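You operate a simulated robot arm through the tools that you are given. There is no shell and no other tool. Be economical: measure what you need, move in short steps, check, and stop when the job is done.

The job below is to be done with a simulated two-armed robot. You get a single attempt, and the scene is never put back.

Task
Wipe the surface plate and check the plate casting on it with the straightedge.
Fine: green rag and straightedge back; light under the bar: clamp the casting on the iron block; none: wooden tray. Set down upright: flatness bar. What is to be rubbed or washed off counts as gone when no trace of it is left.
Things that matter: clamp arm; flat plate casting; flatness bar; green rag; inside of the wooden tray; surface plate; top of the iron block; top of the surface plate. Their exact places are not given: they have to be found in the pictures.

It is judged by the outcome, as a careful person would: the job done as asked, and still so three seconds after it is handed in. It fails if anything else is knocked over, pushed out of place, dropped, spilled or broken.

Robot
Two 7-joint arms with two-finger parallel grippers on one trunk, on a base that drives. Base frame: it is fixed to the floor where the robot stands at the start and does not move with it; the origin is under the middle of the robot, x ahead of it, y to its left, z up. Lengths are in m, angles in degrees, forces in N, time in s.
The left shoulder is at the start at [0.06, 0.143, 0.978], the right one opposite. With the tool pointing down near the work surface each hand reaches from about 0.32 to 0.74 m from the robot's upright axis, wherever it stands, measured 20 degrees to its own side. Places, roughly: clamp arm [0.6, 2.3, 0.9]; flat plate casting (13x7x2 cm) [0.7, -0.1, 0.9]; flatness bar (22x3x5 cm) [0.5, 0.1, 0.9]; green rag (10x5x4 cm) [0.7, 0.1, 0.9]; inside of the wooden tray [0.8, 1.8, 0.9]; surface plate [0.5, -0.1, 0.9]; top of the iron block [0.5, 2.3, 0.9]; top of the surface plate [0.5, -0.1, 0.9]. Payload 1.57 kg a hand.
The TCP of each hand is the grasp point between the finger pads, 0.03 m short of the fingertips. In the tool frame z runs along the fingers and y along their closing line. The gripper opens to 0.11 m. The fingers are 0.024 m wide and 0.012 m thick; the gripper's body (0.048 by 0.112 m) begins 0.078 m behind the TCP.
Orientation is that of the tool frame in the base frame, as [roll, pitch, yaw] about the fixed x, y, z axes, in that order (R = Rz(yaw) Ry(pitch) Rx(roll)). With the fingers straight down and closing along the base's y, the tool's x points along the base's -x, its y along +y and its z along -z.

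Tools
- The arms move only by the tool apply_moves. It takes "left_rows", "right_rows" or both (then of equal length, played together; a hand with none holds still); each is a list of rows, each an object of numbers (a shift or turn left out is 0, a gripper value left out holds the last): "tx", "ty", "tz": the shift along the tool's x, y, z in cm; "ax", "ay", "az": the turn, a rotation vector about the tool's x, y, z in degrees; "grip": the gripper command, from -1 (fully open) to 1 (shut), values between in proportion. In form: [{"tx": .., "ty": .., "tz": .., "ax": .., "ay": .., "az": .., "grip": ..}, ...]. A call has 1 to 10 rows; each row shifts and turns the commanded pose from where the row before left it, along the tool's axes as they then stand. Each row takes 0.2 s and may step no farther than 0.05 m and 8.6 degrees from the row before; otherwise, or with a gripper value out of range, the whole call is refused. A pose out of reach is approached as far as the arm can. The call stops where the force on the tool passes 40 N (or 10 N more than at its start, if that is more) or the arm is blocked; 0.2 s more then pass. The fingers move at their own pace (about 0.045 m/s each) and stop on an object; they squeeze with about 34 N. The grip force told is the motor's: it shows also when the fingers shut on nothing. Time passes only in rows, and 0.2 s behind the last, so rows that do not move let the fingers close. The reply holds the time, the measured pose of the TCP, the force on the tool along the base axes, the opening and the grip force, in the units named above and with some noise, with the torque about the TCP (base axes, N m) and any sound that the robot's microphone picked up, and new pictures: "views" is both (left out), scene, wrist or none (wrist: the cameras of the hands that moved).
- Cameras (640 x 400 px; columns grow to the right, rows downward): "scene" is now at [0.0456, -0.0002, 1.5838]; the picture's right is [-0.01, -1.00, 0.00], its down [-0.78, 0.01, -0.63] and it looks along [0.63, -0.00, -0.78] (base axes); focal length 275 px, centre (320, 200). "left" rides on the left gripper at [0.07, -0.016, -0.141] in its tool frame; the picture's right is [0.23, 0.97, 0.00], its down [-0.86, 0.20, -0.48] and it looks along [-0.47, 0.11, 0.88] (tool axes); focal length 222 px, centre (320, 200). "right" rides on the right gripper at [0.07, 0.016, -0.141] in its tool frame; the picture's right is [-0.23, 0.97, 0.00], its down [-0.86, -0.20, -0.48] and it looks along [-0.47, -0.11, 0.88] (tool axes); focal length 222 px, centre (320, 200).
- lift_body(by): slides the trunk up (or, below 0, down) by that many m; the arms and the scene camera ride with it, the base frame stays. It gives what a move gives, with no picture.
- steer(legs): drives the robot by 1 to 6 legs, each [ahead, left, turn to the left] in m, m and degrees, along the robot's own axes; the way and the turn of a leg run together, so that a leg with both is an arc; at most 1.5 m and 180 degrees a leg. The arms and the cameras ride along, it lands a little off, and it stops where it bumps. It gives what a move gives, and a new picture of the scene camera.
- pan_tilt(pan, tilt): turns the head with the scene camera to pan (to the left, within 86 degrees either way) and tilt (down, from -29 to 69), counted from straight ahead of the robot. It gives what a move gives, and a new picture of the scene camera.
- probe_pixels(camera, pixels): for up to 12 pixels [column, row] of the newest picture of that camera ("zoom" is the newest enlarged one), the place [x, y, z] in the base frame of the surface seen there, good to about 0.003 m. No time passes.
- enlarge(camera, box): a new picture of the part [left, top, right, bottom] of that camera's present view, enlarged. No time passes.
- sign_off(): hands the job in; it is judged then, once.

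Keep the steps short. Do not move on a guess: measure, check each grasp and each placing, and mend mistakes. In all there are 80 turns and 260 pictures (those below and enlarged ones count). Leave the grippers open and the arms clear of the work at the hand-in unless told otherwise, and finish with a single line.

The tools are called after ">>>" as name(argument=value, ...) on one line, values as JSON. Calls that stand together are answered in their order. apply_moves: Moves the arms, as the interface text tells. Its arguments: {"type":"object","properties":{"left_rows":{"type":"array"},"right_rows":{"type":"array"},"views":{"type":"string","enum":["both","scene","wrist","none"]}},"required":[]} The other tools are called the same way: lift_body (by) slides the trunk up or down; steer (legs) drives the base; pan_tilt (pan, tilt) turns the head that bears the scene camera; probe_pixels (camera, pixels) gives the place of the surface under pixels of a picture; enlarge (camera, box) takes an enlarged picture of a part of a camera's view; sign_off () hands the job in.

At the start:

```text
t: 0.0
left_eef_pos: [0.4751, 0.1594, 1.0924]
left_ee_rot: [179.9, 0.0, -180.0]
left_contact_force: [0.2, -0.2, -0.3]
left_moment: [0.0, -0.02, 0.02]
left_finger_gap: 0.1101
left_finger_force: 0.1
right_eef_pos: [0.4982, -0.1883, 1.1592]
right_ee_rot: [180.0, 0.1, 179.9]
right_contact_force: [0.7, -0.1, -0.1]
right_moment: [0.03, 0.02, 0.01]
right_finger_gap: 0.11
right_finger_force: 0.2
trunk travel left (down, up): [-0.577, 0.013]
robot x, y, heading: [0.0021, 0.0029, 0.1]
head pan, tilt: [-0.4, 51.2]
```

scene: 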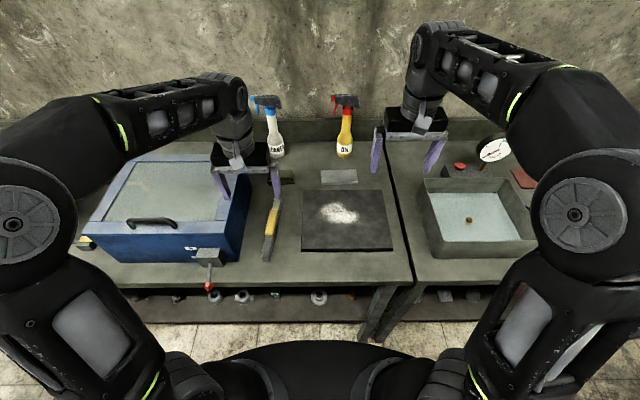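
right: 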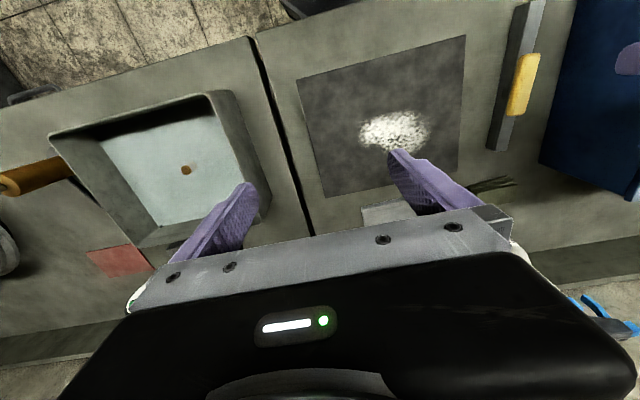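
left: 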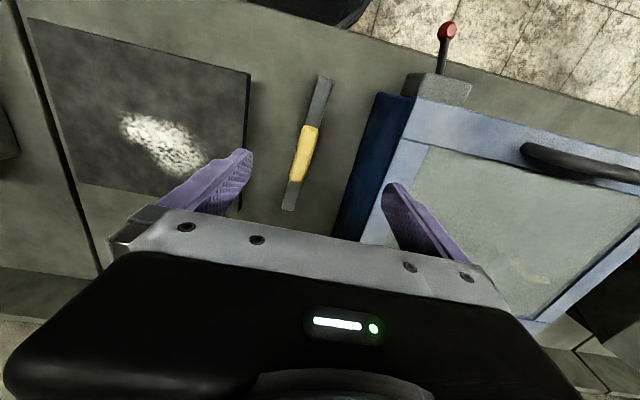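

I see a dark surface plate with a white smear at about (340,213), the bar at (271,230), and the casting at about (338,176). I'll enlarge the scene and measure these places.

>>> enlarge(camera="scene", box=[220, 80, 420, 280])

>>> probe_pixels(camera="scene", pixels=[[303, 191], [381, 191], [302, 250], [394, 250], [322, 170], [355, 170], [319, 182], [358, 183], [287, 177], [272, 203], [266, 257], [271, 228]])

>>> enlarge(camera="left", box=[0, 0, 400, 250])

>>> enlarge(camera="right", box=[280, 30, 640, 255])

```text
2.00 times, centred on (320, 180) of scene
```

zoom: 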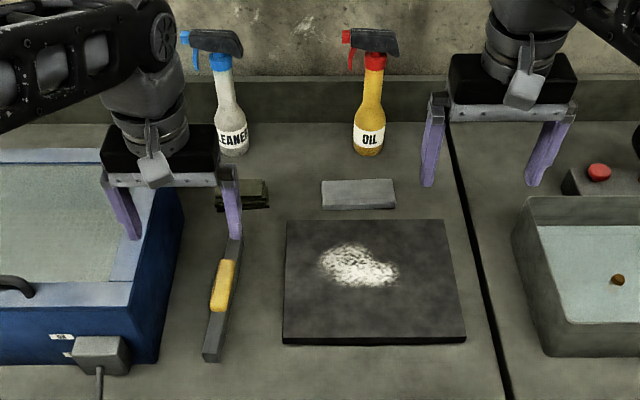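

```text
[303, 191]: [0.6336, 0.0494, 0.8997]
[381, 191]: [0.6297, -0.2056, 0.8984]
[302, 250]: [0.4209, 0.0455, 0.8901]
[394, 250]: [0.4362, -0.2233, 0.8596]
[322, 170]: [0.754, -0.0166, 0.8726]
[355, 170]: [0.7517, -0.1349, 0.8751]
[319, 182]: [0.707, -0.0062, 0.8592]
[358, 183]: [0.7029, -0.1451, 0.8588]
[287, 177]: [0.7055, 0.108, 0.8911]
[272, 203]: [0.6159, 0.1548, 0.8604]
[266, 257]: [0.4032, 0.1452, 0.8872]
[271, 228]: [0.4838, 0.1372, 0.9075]
```

```text
1.60 times, centred on (200, 125) of left
```

zoom: 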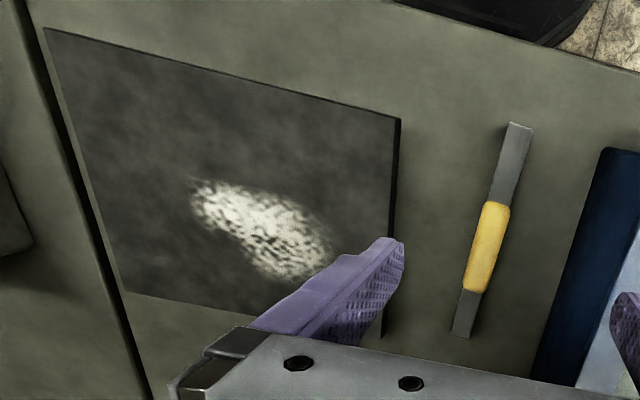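

```text
1.78 times, centred on (460, 142) of right
```

zoom: 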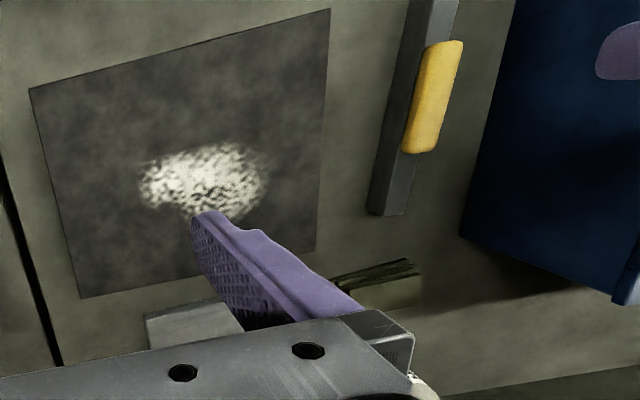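

The rag is the dark olive bundle at about (295,177), partly hidden by the left hand. I'll move the left hand aside to see it.

>>> apply_moves(left_rows=[{"ty": 5, "tz": -3}, {"ty": 5, "tz": -3}, {"ty": 4}], views="scene")

>>> enlarge(camera="scene", box=[240, 80, 400, 280])

```text
refused: row 1 steps farther than a row can; nothing moved
```

```text
2.00 times, centred on (320, 180) of scene
```

zoom: 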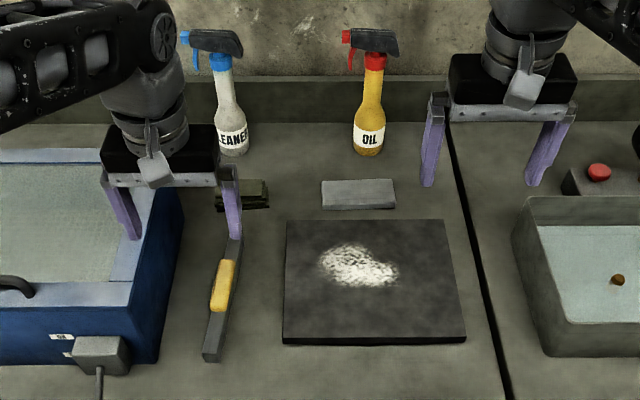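

Refused because the step was too long, so I'll repeat it with shorter rows.

>>> apply_moves(left_rows=[{"ty": 4.5, "tz": -1.5}, {"ty": 4.5, "tz": -1.5}, {"ty": 4.5}, {}], views="scene")

>>> enlarge(camera="scene", box=[240, 100, 400, 200])

```text
t: 1.0
left_eef_pos: [0.4727, 0.2916, 1.1194]
left_ee_rot: [180.0, 0.0, -180.0]
left_contact_force: [-0.8, 0.0, -0.3]
left_moment: [0.03, -0.04, 0.01]
left_finger_gap: 0.11
left_finger_force: 0.1
right_eef_pos: [0.4976, -0.1888, 1.1577]
right_ee_rot: [-180.0, 0.1, -180.0]
right_contact_force: [-0.1, 0.5, 0.8]
right_moment: [0.01, 0.01, 0.0]
right_finger_gap: 0.1101
right_finger_force: 0.1
trunk travel left (down, up): [-0.577, 0.013]
robot x, y, heading: [0.0018, 0.0008, 0.3]
head pan, tilt: [-0.4, 51.2]
```

scene: 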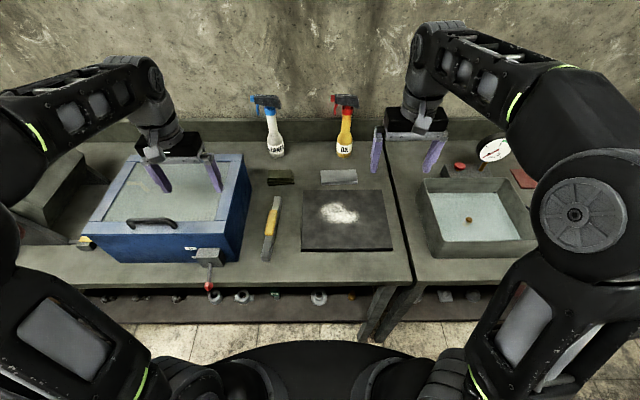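

```text
4.00 times, centred on (320, 150) of scene
```

zoom: 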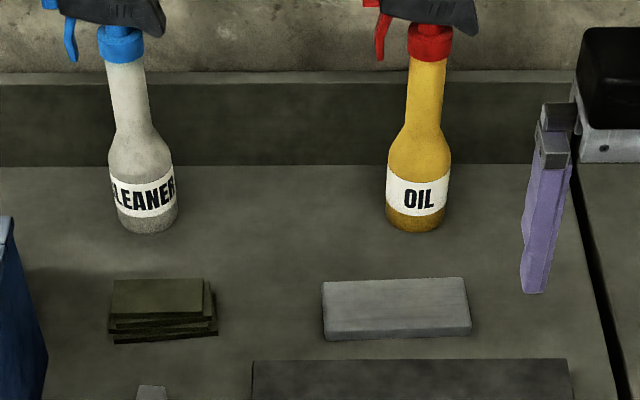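

>>> probe_pixels(camera="zoom", pixels=[[116, 284], [204, 282], [112, 314], [204, 312], [114, 342], [210, 334], [326, 284], [462, 282], [326, 312], [470, 326], [326, 338], [146, 230]])

>>> probe_pixels(camera="scene", pixels=[[241, 170], [246, 200], [240, 258], [278, 199], [266, 259], [273, 210], [268, 240], [327, 207], [352, 218], [330, 222], [345, 203], [357, 212]])

```text
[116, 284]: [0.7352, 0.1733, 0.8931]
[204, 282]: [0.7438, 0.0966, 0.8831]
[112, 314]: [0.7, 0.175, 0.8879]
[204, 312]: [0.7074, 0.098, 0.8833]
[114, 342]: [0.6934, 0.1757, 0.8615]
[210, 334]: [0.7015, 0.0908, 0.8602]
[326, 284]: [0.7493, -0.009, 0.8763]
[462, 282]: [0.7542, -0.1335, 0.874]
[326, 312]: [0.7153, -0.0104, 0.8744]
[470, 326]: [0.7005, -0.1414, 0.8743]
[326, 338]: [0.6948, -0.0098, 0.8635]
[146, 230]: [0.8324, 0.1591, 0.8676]
```

```text
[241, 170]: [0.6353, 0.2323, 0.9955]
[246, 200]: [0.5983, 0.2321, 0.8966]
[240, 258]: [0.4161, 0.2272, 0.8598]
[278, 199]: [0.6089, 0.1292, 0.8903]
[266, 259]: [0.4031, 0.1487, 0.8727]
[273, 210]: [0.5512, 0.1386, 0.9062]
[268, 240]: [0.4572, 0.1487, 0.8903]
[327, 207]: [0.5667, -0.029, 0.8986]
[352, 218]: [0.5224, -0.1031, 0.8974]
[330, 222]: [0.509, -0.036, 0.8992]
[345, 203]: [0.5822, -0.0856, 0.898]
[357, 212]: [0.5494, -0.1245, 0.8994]
```

Rag: centre about (0.720, 0.135), 10 cm long in y, top at 0.887. The smear runs x 0.50–0.59, y −0.13 to −0.02, at z 0.899. The rag is near the edge of reach, so I'll probe the bench front and the robot's own front before creeping forward. I'll also take an accurate look at the bar.

>>> probe_pixels(camera="scene", pixels=[[300, 284], [300, 289], [370, 284], [210, 287], [320, 345], [320, 372], [200, 287], [192, 355]])

>>> enlarge(camera="scene", box=[240, 185, 340, 270])

```text
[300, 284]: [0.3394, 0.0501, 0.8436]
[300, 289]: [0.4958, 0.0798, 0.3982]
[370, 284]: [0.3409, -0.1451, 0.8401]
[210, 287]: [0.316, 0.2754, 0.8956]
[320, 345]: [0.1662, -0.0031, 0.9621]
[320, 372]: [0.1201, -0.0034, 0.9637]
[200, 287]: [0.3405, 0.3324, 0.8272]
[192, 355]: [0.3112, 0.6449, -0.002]
```

```text
4.71 times, centred on (290, 228) of scene
```

zoom: 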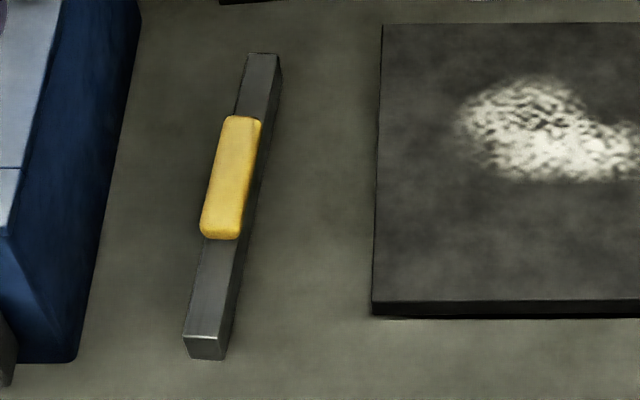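

The bench edge is at x 0.34, so there's a little room to drive forward if needed. First I'll turn the left hand 90° in place so it can pinch the rag across its 5 cm width, and move the right hand out of the way.

>>> apply_moves(left_rows=[{"az": -8.5}, {"az": -8.5}, {"az": -8.5}, {"az": -8.5}, {"az": -8.5}, {"az": -8.5}, {"az": -8.5}, {"az": -8.5}, {"az": -8.5}, {"az": -8.5}], right_rows=[{"ty": -4.5}, {"ty": -4.5}, {"ty": -4.5}, {"tx": 4.5}, {"tx": 4.5}, {}, {}, {}, {}, {}], views="scene")

```text
t: 3.2
left_eef_pos: [0.4761, 0.2936, 1.1221]
left_ee_rot: [-180.0, 0.1, -94.8]
left_contact_force: [-0.1, -0.5, -0.8]
left_moment: [0.0, 0.0, 0.0]
left_finger_gap: 0.1101
left_finger_force: 0.2
right_eef_pos: [0.4208, -0.3099, 1.151]
right_ee_rot: [178.4, -0.5, -179.8]
right_contact_force: [-0.3, 0.2, 0.5]
right_moment: [-0.03, 0.04, -0.03]
right_finger_gap: 0.1103
right_finger_force: 0.0
right hand out of reach, approached as far as the arm can: row 3, 5
trunk travel left (down, up): [-0.577, 0.013]
robot x, y, heading: [-0.0017, 0.0025, -0.1]
head pan, tilt: [-0.4, 51.2]
```

scene: 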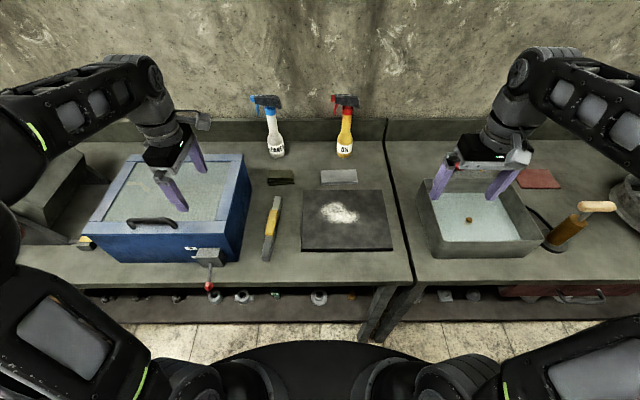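

The left hand is turned. I'll drive 0.08 m forward so the rag and casting are well inside reach; the bench edge is still more than 0.1 m from the trunk.

>>> steer(legs=[[0.08, 0, 0]])

```text
t: 4.2
left_eef_pos: [0.5553, 0.2922, 1.1207]
left_ee_rot: [179.9, 0.0, -95.0]
left_contact_force: [0.1, 0.3, 1.1]
left_moment: [0.0, 0.01, -0.01]
left_finger_gap: 0.1101
left_finger_force: 0.1
right_eef_pos: [0.4996, -0.3097, 1.1524]
right_ee_rot: [178.4, -0.4, -180.0]
right_contact_force: [0.6, -0.3, -0.2]
right_moment: [-0.02, 0.05, 0.01]
right_finger_gap: 0.1101
right_finger_force: 0.1
trunk travel left (down, up): [-0.577, 0.013]
robot x, y, heading: [0.0781, -0.0001, 0.1]
head pan, tilt: [-0.4, 51.2]
```

scene: 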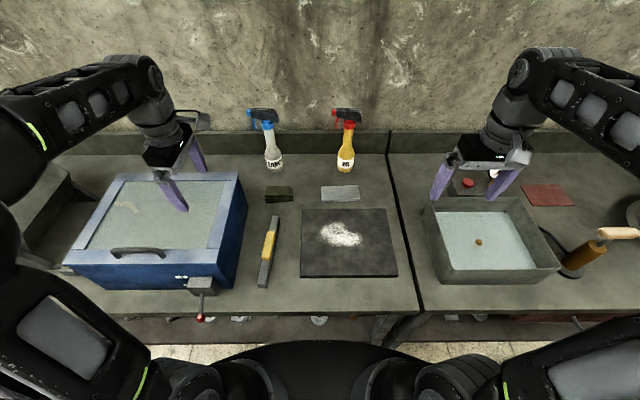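

Now I'll finish the turn to −90° and carry the left hand above the rag at (0.72, 0.135).

>>> apply_moves(left_rows=[{"az": -5}, {"tx": 4, "ty": -2.5}, {"tx": 4, "ty": -2.5}, {"tx": 4, "ty": -2.5}, {"tx": 3.7, "ty": -3}, {"ty": -3}, {"ty": -3, "tz": 3}, {"tz": 4.5}, {}])

```text
t: 6.2
left_eef_pos: [0.6836, 0.1462, 1.0449]
left_ee_rot: [-180.0, -0.1, -90.0]
left_contact_force: [-0.6, -0.3, 0.6]
left_moment: [0.04, 0.01, -0.05]
left_finger_gap: 0.1102
left_finger_force: 0.0
left hand out of reach, approached as far as the arm can: row 5, 6
right_eef_pos: [0.4992, -0.3108, 1.1525]
right_ee_rot: [178.5, -0.5, -179.9]
right_contact_force: [0.9, 0.4, -0.2]
right_moment: [-0.02, 0.03, 0.02]
right_finger_gap: 0.1098
right_finger_force: 0.0
trunk travel left (down, up): [-0.577, 0.013]
robot x, y, heading: [0.0778, 0.0003, 0.4]
head pan, tilt: [-0.4, 51.2]
```

scene: 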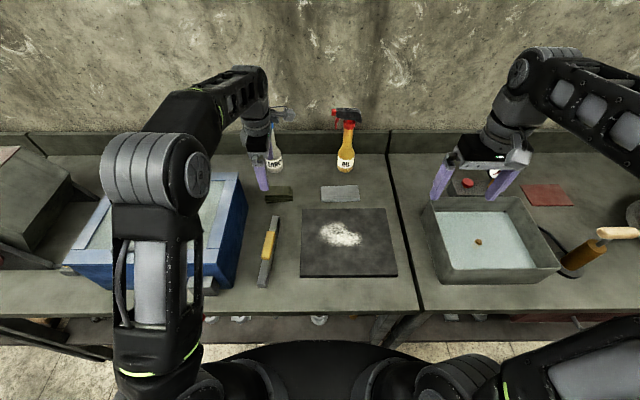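
left: 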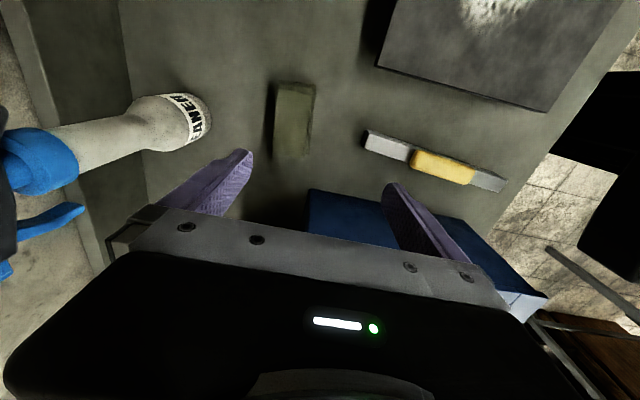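

The hand is 3.6 cm short in x. Reach improves lower down, so I'll lower to about 0.96 and then shift +x 3.5 cm and −y 1 cm.

>>> apply_moves(left_rows=[{"tz": 4}, {"tz": 3, "ty": -1.5, "tx": 1}, {"ty": -2}, {}])

```text
t: 7.2
left_eef_pos: [0.718, 0.1357, 0.9731]
left_ee_rot: [180.0, 0.0, -89.9]
left_contact_force: [-0.2, -0.8, 0.5]
left_moment: [0.01, 0.0, -0.03]
left_finger_gap: 0.1101
left_finger_force: 0.1
right_eef_pos: [0.4992, -0.3095, 1.1516]
right_ee_rot: [178.4, -0.4, -179.9]
right_contact_force: [-0.5, 0.3, 0.2]
right_moment: [-0.01, 0.01, -0.01]
right_finger_gap: 0.1098
right_finger_force: 0.0
trunk travel left (down, up): [-0.577, 0.013]
robot x, y, heading: [0.0779, 0.0013, 0.3]
head pan, tilt: [-0.4, 51.2]
```

scene: 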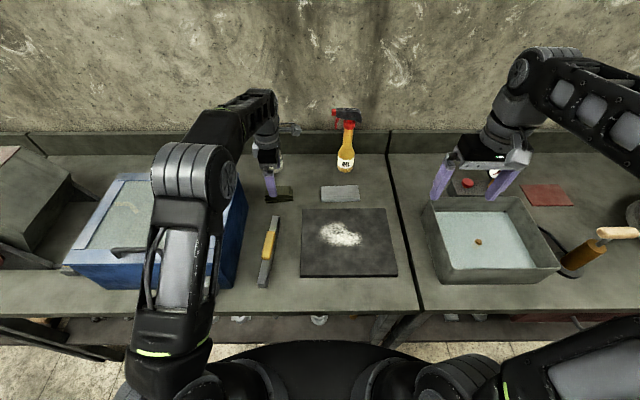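
left: 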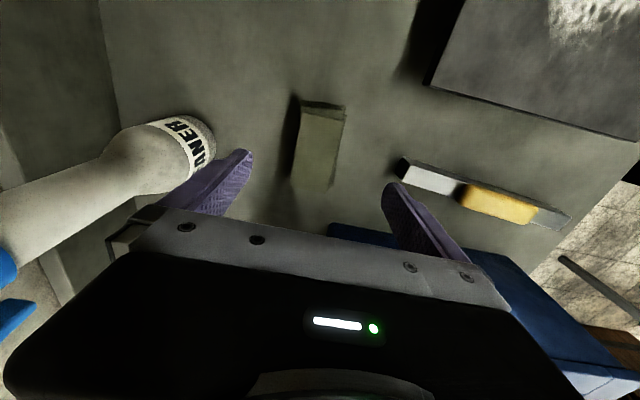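

The rag sits between the fingers. I'll measure its corners from this view before going down.

>>> probe_pixels(camera="left", pixels=[[306, 106], [343, 110], [300, 180], [330, 185], [320, 150], [210, 150], [245, 152], [390, 190]])

```text
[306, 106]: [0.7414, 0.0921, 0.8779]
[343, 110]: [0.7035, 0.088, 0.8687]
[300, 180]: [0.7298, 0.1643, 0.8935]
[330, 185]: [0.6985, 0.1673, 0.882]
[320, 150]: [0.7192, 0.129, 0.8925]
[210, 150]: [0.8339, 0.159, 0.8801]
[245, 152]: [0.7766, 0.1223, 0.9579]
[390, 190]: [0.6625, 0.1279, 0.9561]
```

The rag centre is at x 0.719, y 0.13, so the hand is aligned. I'll go down 7.7 cm to TCP 0.896 (tips at 0.866) and close.

>>> apply_moves(left_rows=[{"tz": 4}, {"tz": 2.2}, {"tz": 1.5}, {"grip": 1}, {"grip": 1}, {"grip": 1}, {"grip": 1}, {"grip": 1}], views="wrist")

```text
t: 9.1
left_eef_pos: [0.7185, 0.1375, 0.8959]
left_ee_rot: [180.0, -0.1, -90.0]
left_contact_force: [-0.3, 0.7, -0.6]
left_moment: [-0.02, 0.02, 0.03]
left_finger_gap: 0.0482
left_finger_force: 26.5
right_eef_pos: [0.4987, -0.3093, 1.1517]
right_ee_rot: [178.4, -0.4, -179.8]
right_contact_force: [-0.1, -0.3, 0.1]
right_moment: [0.01, 0.0, 0.01]
right_finger_gap: 0.1099
right_finger_force: 0.0
trunk travel left (down, up): [-0.577, 0.013]
robot x, y, heading: [0.0816, 0.0022, 0.0]
head pan, tilt: [-0.4, 51.2]
```

left: 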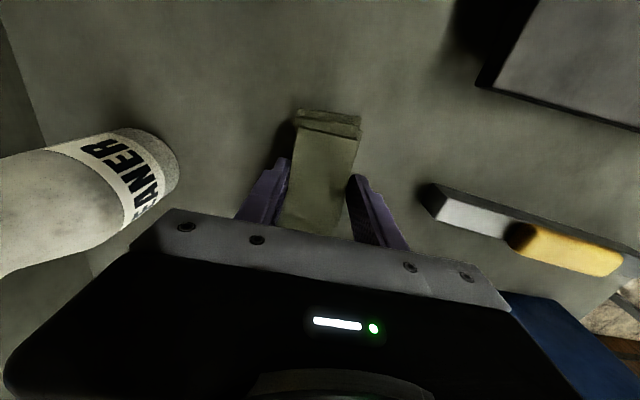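

Gripped with a 4.8 cm gap and firm force. I'll lift 8 cm and carry the rag above the smear.

>>> apply_moves(left_rows=[{"tz": -4}, {"tz": -4}, {"ty": 4}, {"ty": 4, "tx": 2.5}, {"ty": 3, "tx": 4}, {"tx": 4.5}, {"tx": 4.5}, {"tx": 3}, {}])

```text
t: 11.1
left_eef_pos: [0.6068, -0.0471, 0.9784]
left_ee_rot: [-179.9, 0.0, -90.1]
left_contact_force: [-0.1, -0.2, -0.3]
left_moment: [-0.02, -0.02, 0.01]
left_finger_gap: 0.0473
left_finger_force: 33.6
right_eef_pos: [0.4994, -0.3096, 1.1515]
right_ee_rot: [178.6, -0.4, 180.0]
right_contact_force: [-0.1, 0.6, -0.6]
right_moment: [-0.02, -0.02, -0.01]
right_finger_gap: 0.11
right_finger_force: 0.0
trunk travel left (down, up): [-0.577, 0.013]
robot x, y, heading: [0.0774, 0.0013, -0.1]
head pan, tilt: [-0.4, 51.2]
```

scene: 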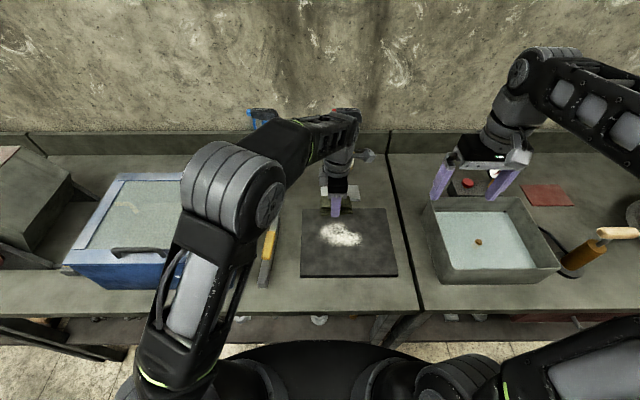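
left: 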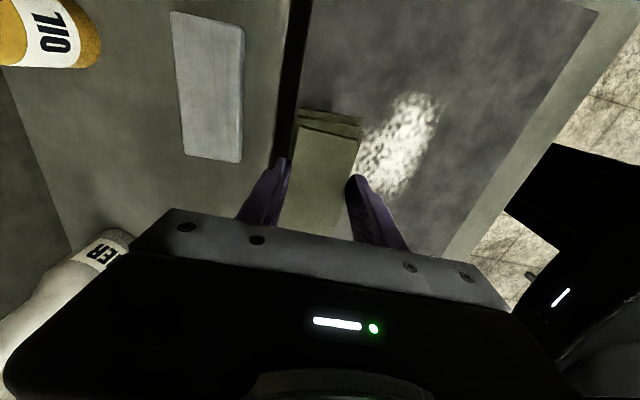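

The rag bottom should touch the plate at TCP about 0.935. I'll lower to just above that, then in small steps until I feel contact.

>>> apply_moves(left_rows=[{"tz": 3, "ty": 0.8}, {"tz": 1}, {"tz": 0.4}, {"tz": 0.3}, {}], views="none")

```text
t: 12.3
left_eef_pos: [0.6006, -0.0472, 0.9355]
left_ee_rot: [-179.6, -0.3, -90.0]
left_contact_force: [-6.5, 2.2, 18.5]
left_moment: [0.49, 0.47, 0.15]
left_finger_gap: 0.0471
left_finger_force: 33.9
right_eef_pos: [0.4976, -0.3106, 1.1515]
right_ee_rot: [178.5, -0.2, -180.0]
right_contact_force: [-0.4, -0.6, -0.6]
right_moment: [0.05, 0.01, 0.0]
right_finger_gap: 0.1102
right_finger_force: 0.1
trunk travel left (down, up): [-0.577, 0.013]
robot x, y, heading: [0.08, 0.0013, 0.1]
head pan, tilt: [-0.4, 51.2]
stopped in row 5 (left hand): the force on the tool passed its limit (the readings are from after the stop); the commanded pose is now the measured one
```

It's pressing with about 18 N. I'll ease off a millimetre and stroke toward the robot along x.

>>> apply_moves(left_rows=[{"tz": -0.1, "ty": 1}, {"ty": 2}, {"ty": 2}, {"ty": 2}, {"ty": 2}, {"ty": 2}, {"ty": 2}, {}], views="both")

```text
t: 14.1
left_eef_pos: [0.4742, -0.0484, 0.9356]
left_ee_rot: [-179.3, -0.4, -89.9]
left_contact_force: [14.6, -1.2, 35.7]
left_moment: [0.15, -0.04, 0.09]
left_finger_gap: 0.0471
left_finger_force: 34.0
right_eef_pos: [0.4986, -0.31, 1.1532]
right_ee_rot: [178.5, -0.4, -179.9]
right_contact_force: [0.1, 0.2, 0.1]
right_moment: [0.01, 0.01, 0.0]
right_finger_gap: 0.11
right_finger_force: 0.0
trunk travel left (down, up): [-0.577, 0.013]
robot x, y, heading: [0.0777, 0.0016, 0.0]
head pan, tilt: [-0.4, 51.2]
```

scene: 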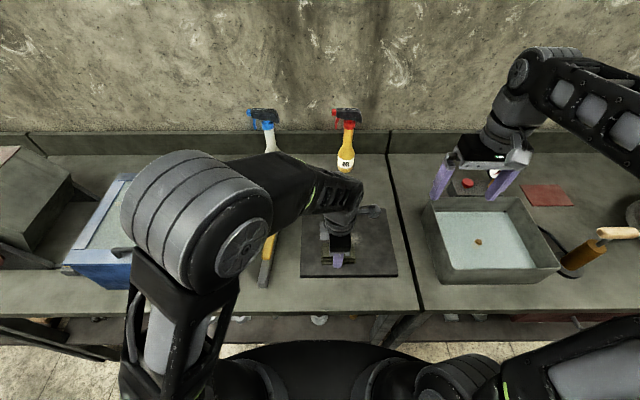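
left: 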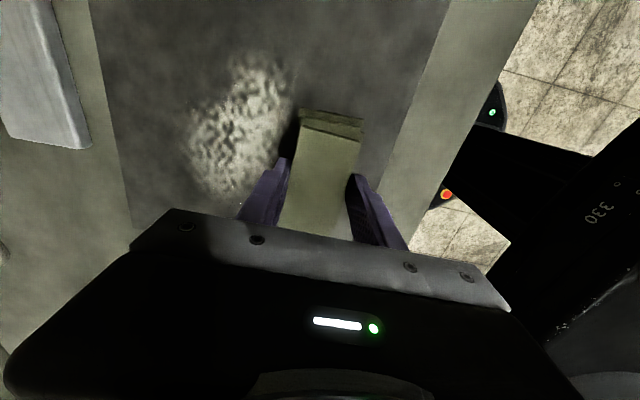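

The smear is visibly thinner, so dry rubbing works. I'll ease the pressure slightly, shift to y about −0.09, and stroke back.

>>> apply_moves(left_rows=[{"tz": -0.2, "tx": 2}, {"tx": 2.2}, {"ty": -2}, {"ty": -2}, {"ty": -2}, {"ty": -2}, {"ty": -2}, {"ty": -2}, {"ty": -0.7}, {}], views="wrist")

```text
t: 16.3
left_eef_pos: [0.6, -0.0904, 0.9376]
left_ee_rot: [-179.7, -0.2, -90.0]
left_contact_force: [0.1, -0.2, -0.3]
left_moment: [0.01, -0.01, 0.05]
left_finger_gap: 0.047
left_finger_force: 34.0
right_eef_pos: [0.4989, -0.3088, 1.1529]
right_ee_rot: [178.3, -0.5, -179.8]
right_contact_force: [-0.4, 0.4, 0.1]
right_moment: [0.0, -0.02, 0.0]
right_finger_gap: 0.1101
right_finger_force: 0.1
trunk travel left (down, up): [-0.577, 0.013]
robot x, y, heading: [0.077, -0.0016, -0.2]
head pan, tilt: [-0.4, 51.2]
```

left: 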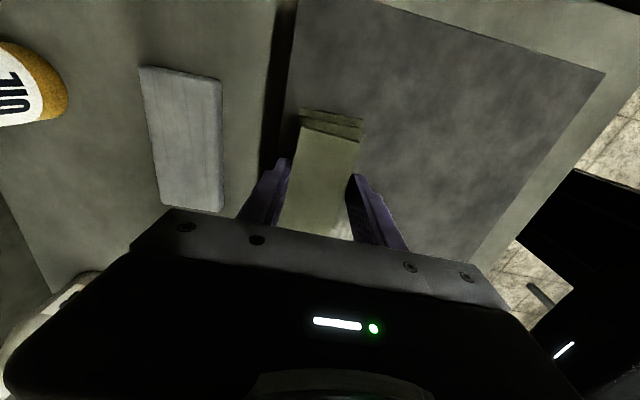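

The smear looks gone from this view. I'll lift and start carrying the rag back toward its place, then inspect the plate enlarged.

>>> apply_moves(left_rows=[{"tz": -3}, {"tz": -2.5, "tx": -3}, {"tx": -4.5}, {"tx": -4.5}, {"tx": -4.5}, {"tx": -4.5, "ty": -2}, {"tx": -2, "ty": -4}, {"ty": -4}, {"ty": -2}, {}], views="both")

>>> enlarge(camera="scene", box=[290, 190, 410, 290])

```text
t: 18.5
left_eef_pos: [0.7212, 0.1419, 0.9905]
left_ee_rot: [-179.6, -0.3, -90.0]
left_contact_force: [0.0, 0.3, -0.4]
left_moment: [0.01, -0.01, -0.02]
left_finger_gap: 0.0467
left_finger_force: 34.2
right_eef_pos: [0.5002, -0.3095, 1.1526]
right_ee_rot: [178.3, -0.4, -180.0]
right_contact_force: [-0.9, -0.3, -0.1]
right_moment: [-0.02, 0.02, -0.01]
right_finger_gap: 0.1097
right_finger_force: 0.1
trunk travel left (down, up): [-0.577, 0.013]
robot x, y, heading: [0.08, 0.001, -0.2]
head pan, tilt: [-0.4, 51.2]
```

scene: 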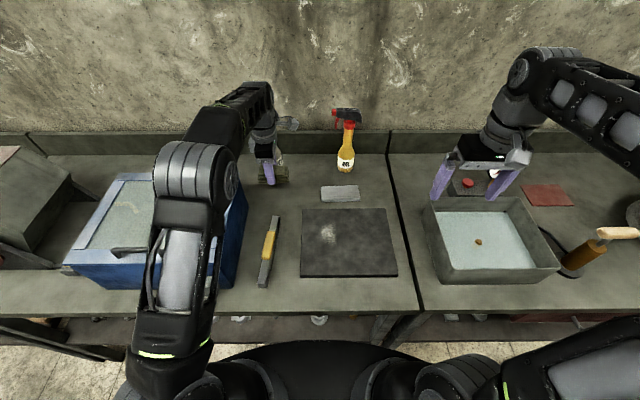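
left: 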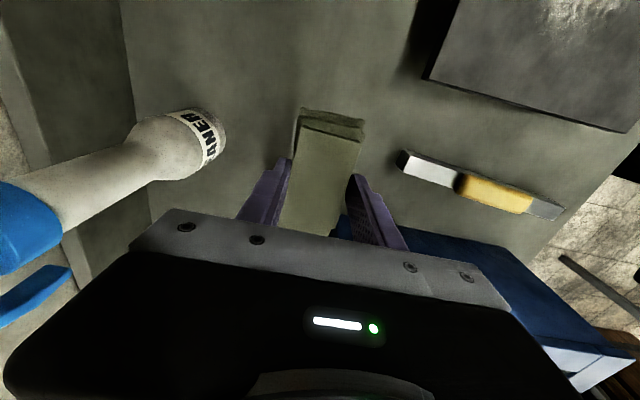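

```text
4.00 times, centred on (350, 240) of scene
```

zoom: 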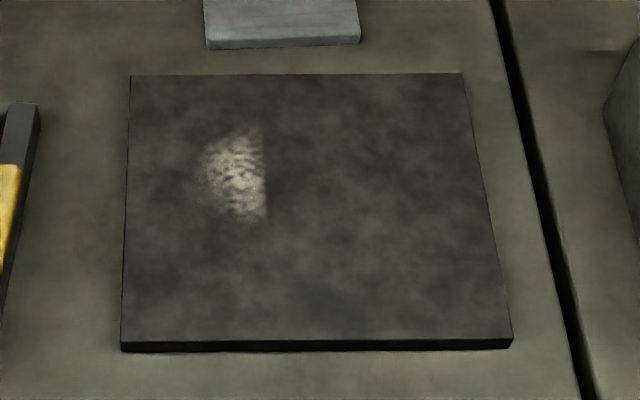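

A remnant is left at zoom (240,178). I'll probe it and go back for it.

>>> probe_pixels(camera="zoom", pixels=[[200, 175], [266, 175], [240, 130], [245, 222]])

>>> apply_moves(left_rows=[{"ty": 4}, {"tx": 3, "ty": 3.5}, {"tx": 4.5, "ty": 1.5}, {"tx": 4.5, "ty": 1.5}, {"tx": 4.5, "ty": 1}, {"tx": 0.6, "tz": 3}, {"tz": 2.0}, {}], views="none")

```text
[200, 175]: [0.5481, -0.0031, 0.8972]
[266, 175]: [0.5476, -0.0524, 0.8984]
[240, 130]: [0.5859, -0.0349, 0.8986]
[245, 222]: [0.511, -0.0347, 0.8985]
```

```text
t: 20.3
left_eef_pos: [0.6021, -0.0285, 0.9449]
left_ee_rot: [-179.6, -0.2, -89.9]
left_contact_force: [0.5, 0.5, -0.8]
left_moment: [0.0, 0.0, 0.02]
left_finger_gap: 0.0469
left_finger_force: 33.9
right_eef_pos: [0.4998, -0.3092, 1.1517]
right_ee_rot: [178.4, -0.4, 180.0]
right_contact_force: [-0.3, -0.2, 0.2]
right_moment: [0.0, 0.0, 0.02]
right_finger_gap: 0.1098
right_finger_force: 0.1
trunk travel left (down, up): [-0.577, 0.013]
robot x, y, heading: [0.0775, 0.0003, 0.1]
head pan, tilt: [-0.4, 51.2]
```

Now at (0.602, −0.0285), 9 mm above contact. I'll press down to contact.

>>> apply_moves(left_rows=[{"tz": 0.6}, {"tz": 0.2}, {"tz": 0.15}, {}], views="none")

```text
t: 21.3
left_eef_pos: [0.603, -0.0293, 0.9352]
left_ee_rot: [-179.4, -0.4, -90.0]
left_contact_force: [-0.5, 1.6, 17.6]
left_moment: [0.2, 0.46, -0.04]
left_finger_gap: 0.047
left_finger_force: 34.0
right_eef_pos: [0.4992, -0.3095, 1.1528]
right_ee_rot: [178.6, -0.2, -180.0]
right_contact_force: [0.7, -0.5, -0.3]
right_moment: [-0.01, -0.01, -0.02]
right_finger_gap: 0.1099
right_finger_force: 0.1
trunk travel left (down, up): [-0.577, 0.013]
robot x, y, heading: [0.0753, -0.0013, 0.2]
head pan, tilt: [-0.4, 51.2]
```

Contact at 17.6 N. I'll stroke in x there and back.

>>> apply_moves(left_rows=[{"ty": 2.4}, {"ty": 2.4}, {"ty": 2.4}, {"ty": 2.4}, {"ty": 2.4}, {}], views="none")

>>> apply_moves(left_rows=[{"ty": -2.4}, {"ty": -2.4}, {"ty": -2.4}, {"ty": -2.4}, {"ty": -2.4}, {}], views="none")

```text
t: 22.4
left_eef_pos: [0.5044, -0.0321, 0.934]
left_ee_rot: [-179.0, -0.5, -90.2]
left_contact_force: [-3.4, 0.8, 14.7]
left_moment: [0.31, 0.46, -0.09]
left_finger_gap: 0.0471
left_finger_force: 33.9
right_eef_pos: [0.4972, -0.3094, 1.1518]
right_ee_rot: [178.4, -0.3, -179.9]
right_contact_force: [-0.3, -0.4, 0.2]
right_moment: [-0.02, -0.01, 0.0]
right_finger_gap: 0.1097
right_finger_force: 0.1
trunk travel left (down, up): [-0.577, 0.013]
robot x, y, heading: [0.0801, 0.002, 0.1]
head pan, tilt: [-0.4, 51.2]
stopped in row 5 (left hand): the force on the tool passed its limit (the readings are from after the stop); the commanded pose is now the measured one
```

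```text
t: 23.8
left_eef_pos: [0.6235, -0.0298, 0.9367]
left_ee_rot: [-179.1, -0.5, -90.0]
left_contact_force: [-0.1, -0.6, -0.3]
left_moment: [0.0, -0.04, -0.01]
left_finger_gap: 0.0468
left_finger_force: 33.9
right_eef_pos: [0.4992, -0.3103, 1.1511]
right_ee_rot: [178.5, -0.4, -179.8]
right_contact_force: [-0.5, 0.7, -1.1]
right_moment: [-0.04, -0.01, 0.0]
right_finger_gap: 0.1097
right_finger_force: 0.0
trunk travel left (down, up): [-0.577, 0.013]
robot x, y, heading: [0.0755, 0.0007, -0.1]
head pan, tilt: [-0.4, 51.2]
```

Lifting and carrying the rag back above its place, then I'll inspect.

>>> apply_moves(left_rows=[{"tz": -3}, {"tz": -2.5, "tx": -3}, {"tx": -4.5}, {"tx": -4.5}, {"tx": -4.5, "ty": -2}, {"ty": -4}, {"ty": -3.7}, {}], views="scene")

>>> enlarge(camera="scene", box=[290, 190, 410, 290])

```text
t: 25.6
left_eef_pos: [0.7203, 0.1343, 0.9912]
left_ee_rot: [-179.1, -0.5, -90.0]
left_contact_force: [-0.6, 0.5, -0.5]
left_moment: [0.05, 0.0, 0.01]
left_finger_gap: 0.047
left_finger_force: 33.5
right_eef_pos: [0.4971, -0.3098, 1.1517]
right_ee_rot: [178.5, -0.4, -179.9]
right_contact_force: [-0.2, -0.1, -0.4]
right_moment: [0.0, -0.01, 0.01]
right_finger_gap: 0.11
right_finger_force: 0.1
trunk travel left (down, up): [-0.577, 0.013]
robot x, y, heading: [0.0792, -0.002, -0.0]
head pan, tilt: [-0.4, 51.2]
```

scene: 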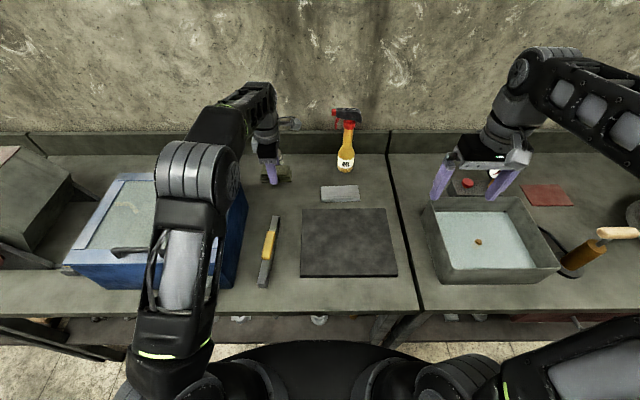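

```text
4.00 times, centred on (350, 240) of scene
```

zoom: 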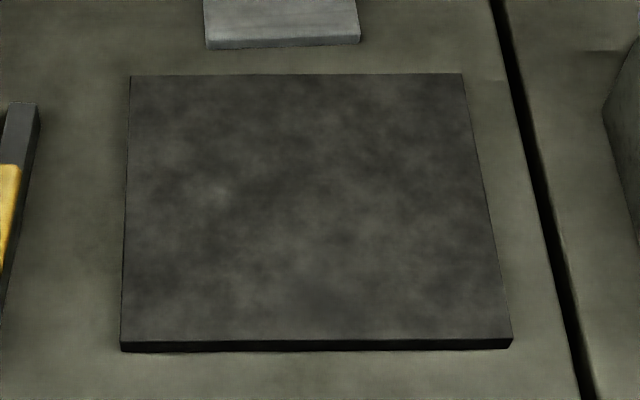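

Almost clean, but zoom (215,193) is slightly lighter. I'll enlarge further there, and locate it.

>>> probe_pixels(camera="zoom", pixels=[[215, 193]])

>>> enlarge(camera="scene", box=[325, 222, 365, 252])

>>> enlarge(camera="scene", box=[325, 222, 365, 252])

>>> enlarge(camera="scene", box=[320, 220, 350, 250])

```text
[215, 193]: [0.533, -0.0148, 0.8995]
```

```text
13.33 times, centred on (345, 237) of scene
```

zoom: 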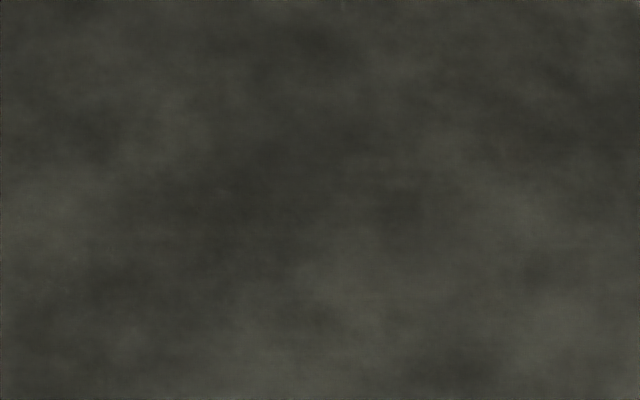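

```text
13.33 times, centred on (345, 237) of scene
```

zoom: 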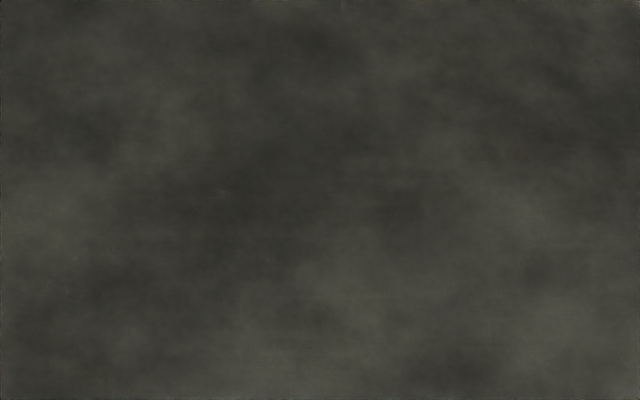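

```text
13.33 times, centred on (335, 235) of scene
```

zoom: 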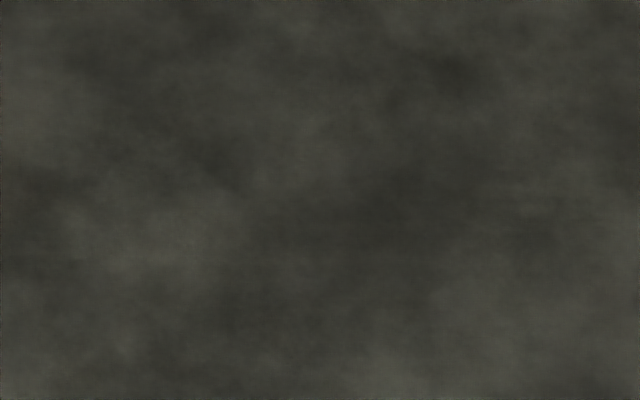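

>>> enlarge(camera="scene", box=[300, 220, 348, 250])

```text
13.33 times, centred on (324, 235) of scene
```

zoom: 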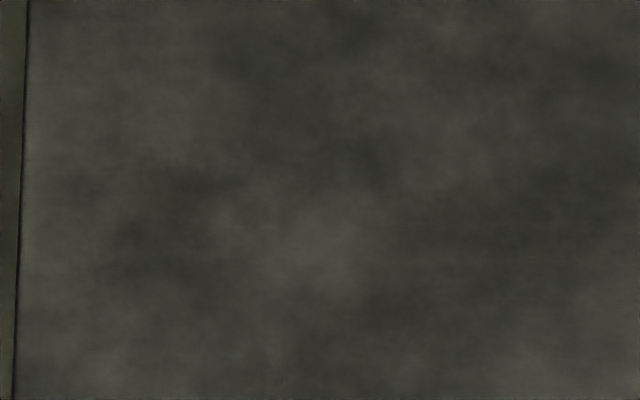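

This looks like plate texture, but one extra pass is cheap insurance. I'm returning to (0.575, −0.02) just above contact.

>>> apply_moves(left_rows=[{"ty": 3.5}, {"ty": 3, "tx": 3}, {"ty": 3, "tx": 3}, {"ty": 3, "tx": 3}, {"ty": 2, "tx": 3.2}, {"tx": 3.2}, {"tz": 3}, {"tz": 1.7}, {"tz": 0.5}, {"tz": 0.35}], views="none")

>>> apply_moves(left_rows=[{"tz": 0.05, "ty": 1.5}, {"ty": 2.0}, {"ty": 2.0}, {"ty": 2.0}, {"ty": -2}, {"ty": -2}, {"ty": -2}, {"ty": -2}], views="none")

```text
t: 27.8
left_eef_pos: [0.578, -0.0209, 0.9348]
left_ee_rot: [-178.8, -0.6, -90.0]
left_contact_force: [-1.8, 3.4, 17.0]
left_moment: [0.21, 0.48, -0.08]
left_finger_gap: 0.047
left_finger_force: 34.1
right_eef_pos: [0.4991, -0.3092, 1.1524]
right_ee_rot: [178.5, -0.3, -179.9]
right_contact_force: [-0.3, 0.1, -0.5]
right_moment: [0.05, 0.02, -0.02]
right_finger_gap: 0.1102
right_finger_force: 0.2
trunk travel left (down, up): [-0.577, 0.013]
robot x, y, heading: [0.0784, 0.0015, 0.1]
head pan, tilt: [-0.4, 51.2]
```

```text
t: 29.6
left_eef_pos: [0.5812, -0.0206, 0.934]
left_ee_rot: [-179.0, -0.4, -89.9]
left_contact_force: [-2.3, -0.3, 6.0]
left_moment: [-0.04, 0.24, -0.03]
left_finger_gap: 0.0472
left_finger_force: 34.0
right_eef_pos: [0.5, -0.3086, 1.1529]
right_ee_rot: [178.4, -0.3, -179.9]
right_contact_force: [-0.4, -0.1, -0.2]
right_moment: [0.0, -0.01, 0.03]
right_finger_gap: 0.11
right_finger_force: 0.1
trunk travel left (down, up): [-0.577, 0.013]
robot x, y, heading: [0.079, -0.0006, 0.1]
head pan, tilt: [-0.4, 51.2]
```

Pressed throughout. Now I'll lift and bring the rag back above its place.

>>> apply_moves(left_rows=[{"tz": -3}, {"tz": -2.6, "tx": -3}, {"tx": -3.1, "ty": -3}, {"tx": -3.1, "ty": -3}, {"tx": -3.1, "ty": -3}, {"tx": -3.3, "ty": -3}, {"ty": -2}, {}], views="both")

>>> enlarge(camera="scene", box=[290, 190, 410, 290])

```text
t: 31.4
left_eef_pos: [0.7244, 0.1332, 0.9939]
left_ee_rot: [-179.2, -0.4, -90.0]
left_contact_force: [0.2, -0.5, -0.1]
left_moment: [0.03, -0.03, 0.0]
left_finger_gap: 0.0467
left_finger_force: 34.0
right_eef_pos: [0.5003, -0.3088, 1.1529]
right_ee_rot: [178.5, -0.5, -179.8]
right_contact_force: [-0.7, 0.3, 0.9]
right_moment: [0.01, -0.01, -0.01]
right_finger_gap: 0.1102
right_finger_force: 0.1
trunk travel left (down, up): [-0.577, 0.013]
robot x, y, heading: [0.0782, 0.002, 0.0]
head pan, tilt: [-0.4, 51.2]
```

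scene: 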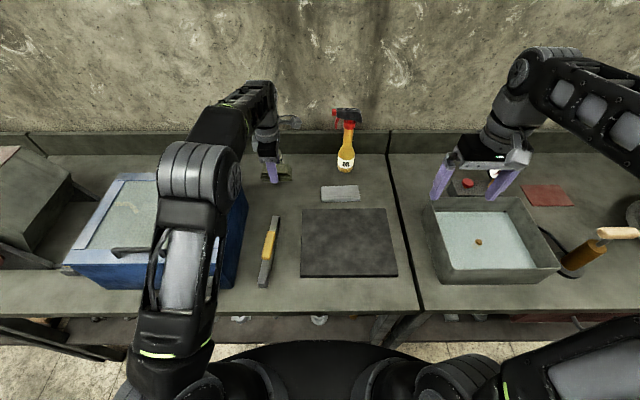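
left: 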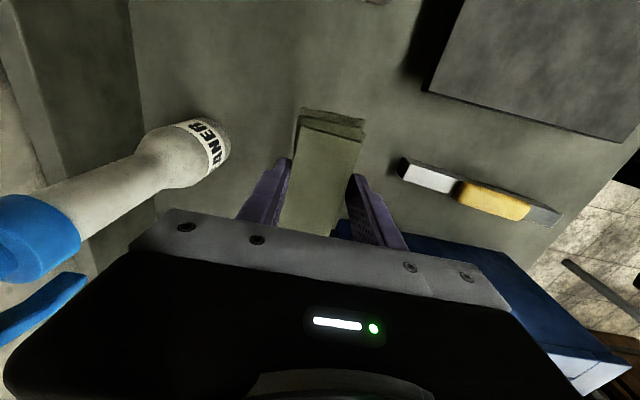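

```text
4.00 times, centred on (350, 240) of scene
```

zoom: 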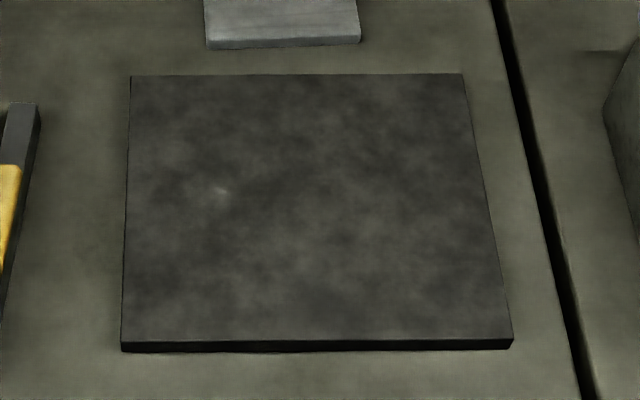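

>>> enlarge(camera="scene", box=[308, 228, 340, 248])

>>> enlarge(camera="scene", box=[296, 220, 346, 252])

>>> enlarge(camera="left", box=[420, 0, 640, 140])

```text
16.00 times, centred on (324, 238) of scene
```

zoom: 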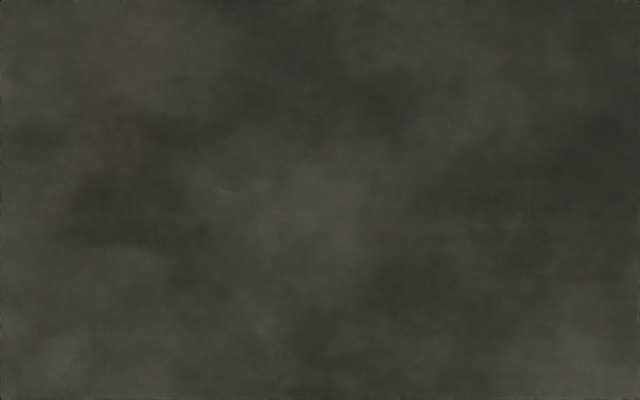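

```text
12.50 times, centred on (321, 236) of scene
```

zoom: 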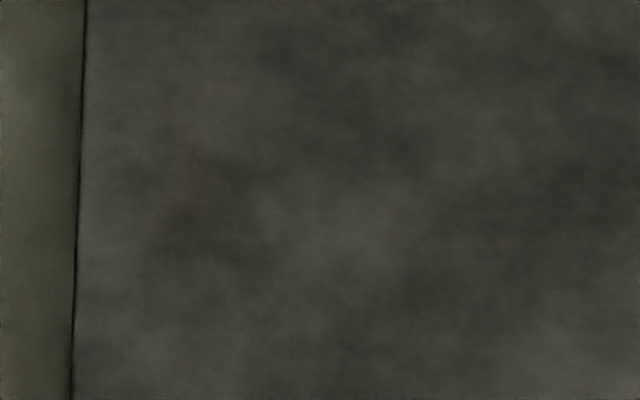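

```text
2.86 times, centred on (530, 70) of left
```

zoom: 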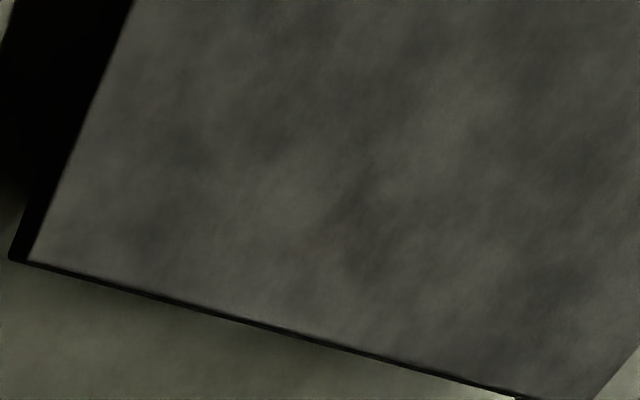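

Uniform plate texture, so the smear is gone. I'm setting the rag down where it was (0.72, 0.133).

>>> apply_moves(left_rows=[{"tz": 4, "ty": 0.5}, {"tz": 3}, {"tz": 2}, {"tz": 0.7}, {}, {"grip": -1}, {"grip": -1}, {"grip": -1}, {"grip": -1}, {}], views="wrist")

```text
t: 33.5
left_eef_pos: [0.7182, 0.133, 0.8941]
left_ee_rot: [-179.0, -0.6, -90.0]
left_contact_force: [1.0, 0.4, 0.2]
left_moment: [-0.01, -0.01, -0.02]
left_finger_gap: 0.11
left_finger_force: 0.0
right_eef_pos: [0.4994, -0.3095, 1.1515]
right_ee_rot: [178.4, -0.4, -179.9]
right_contact_force: [0.7, 0.2, -0.6]
right_moment: [-0.03, -0.03, -0.01]
right_finger_gap: 0.11
right_finger_force: 0.1
trunk travel left (down, up): [-0.577, 0.013]
robot x, y, heading: [0.0747, -0.0028, -0.0]
head pan, tilt: [-0.4, 51.2]
```

left: 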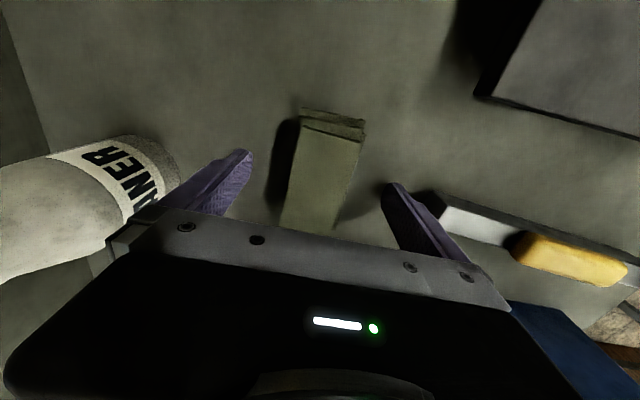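

The rag is back and released. I'll lift off and move above the casting, whose centre is about (0.725, −0.075) with 7 cm across x.

>>> apply_moves(left_rows=[{"tz": -4}, {"tz": -4}, {"tx": 4.5}, {"tx": 4.5}, {"tx": 4.5}, {"tx": 4.5}, {"tx": 2.8, "ty": -0.7}, {}], views="both")

```text
t: 35.4
left_eef_pos: [0.72, -0.0552, 0.9754]
left_ee_rot: [-179.0, -0.5, -90.1]
left_contact_force: [0.2, -0.2, 0.0]
left_moment: [0.04, -0.01, -0.02]
left_finger_gap: 0.11
left_finger_force: 0.1
left hand out of reach, approached as far as the arm can: row 7
right_eef_pos: [0.4984, -0.3097, 1.1518]
right_ee_rot: [178.3, -0.4, -179.9]
right_contact_force: [0.2, -1.4, 1.0]
right_moment: [0.02, 0.0, 0.01]
right_finger_gap: 0.1099
right_finger_force: 0.0
trunk travel left (down, up): [-0.577, 0.013]
robot x, y, heading: [0.0802, -0.0007, 0.1]
head pan, tilt: [-0.4, 51.2]
```

scene: 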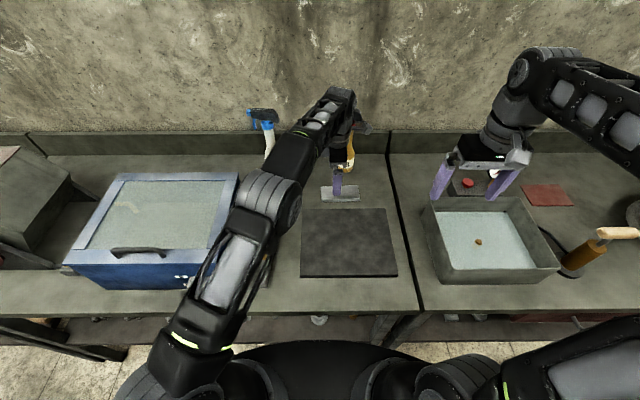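
left: 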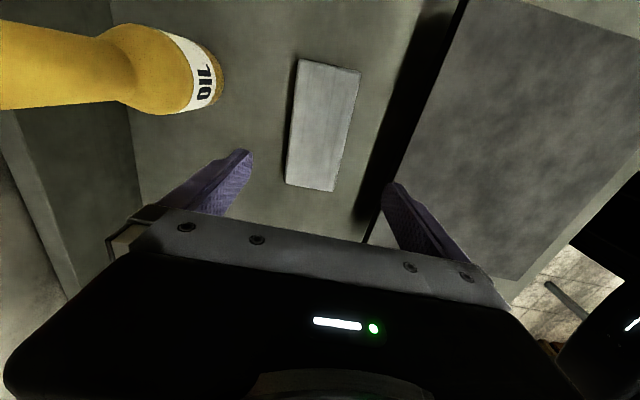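

Slightly short in y. I'll measure the casting's corners from this view.

>>> probe_pixels(camera="left", pixels=[[301, 62], [358, 73], [288, 182], [332, 189], [322, 125], [247, 152], [388, 188]])

```text
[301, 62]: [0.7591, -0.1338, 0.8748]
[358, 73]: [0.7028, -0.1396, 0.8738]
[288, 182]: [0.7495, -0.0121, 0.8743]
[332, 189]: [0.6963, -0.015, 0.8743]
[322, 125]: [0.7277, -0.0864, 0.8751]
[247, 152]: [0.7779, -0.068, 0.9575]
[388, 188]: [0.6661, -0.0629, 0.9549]
```

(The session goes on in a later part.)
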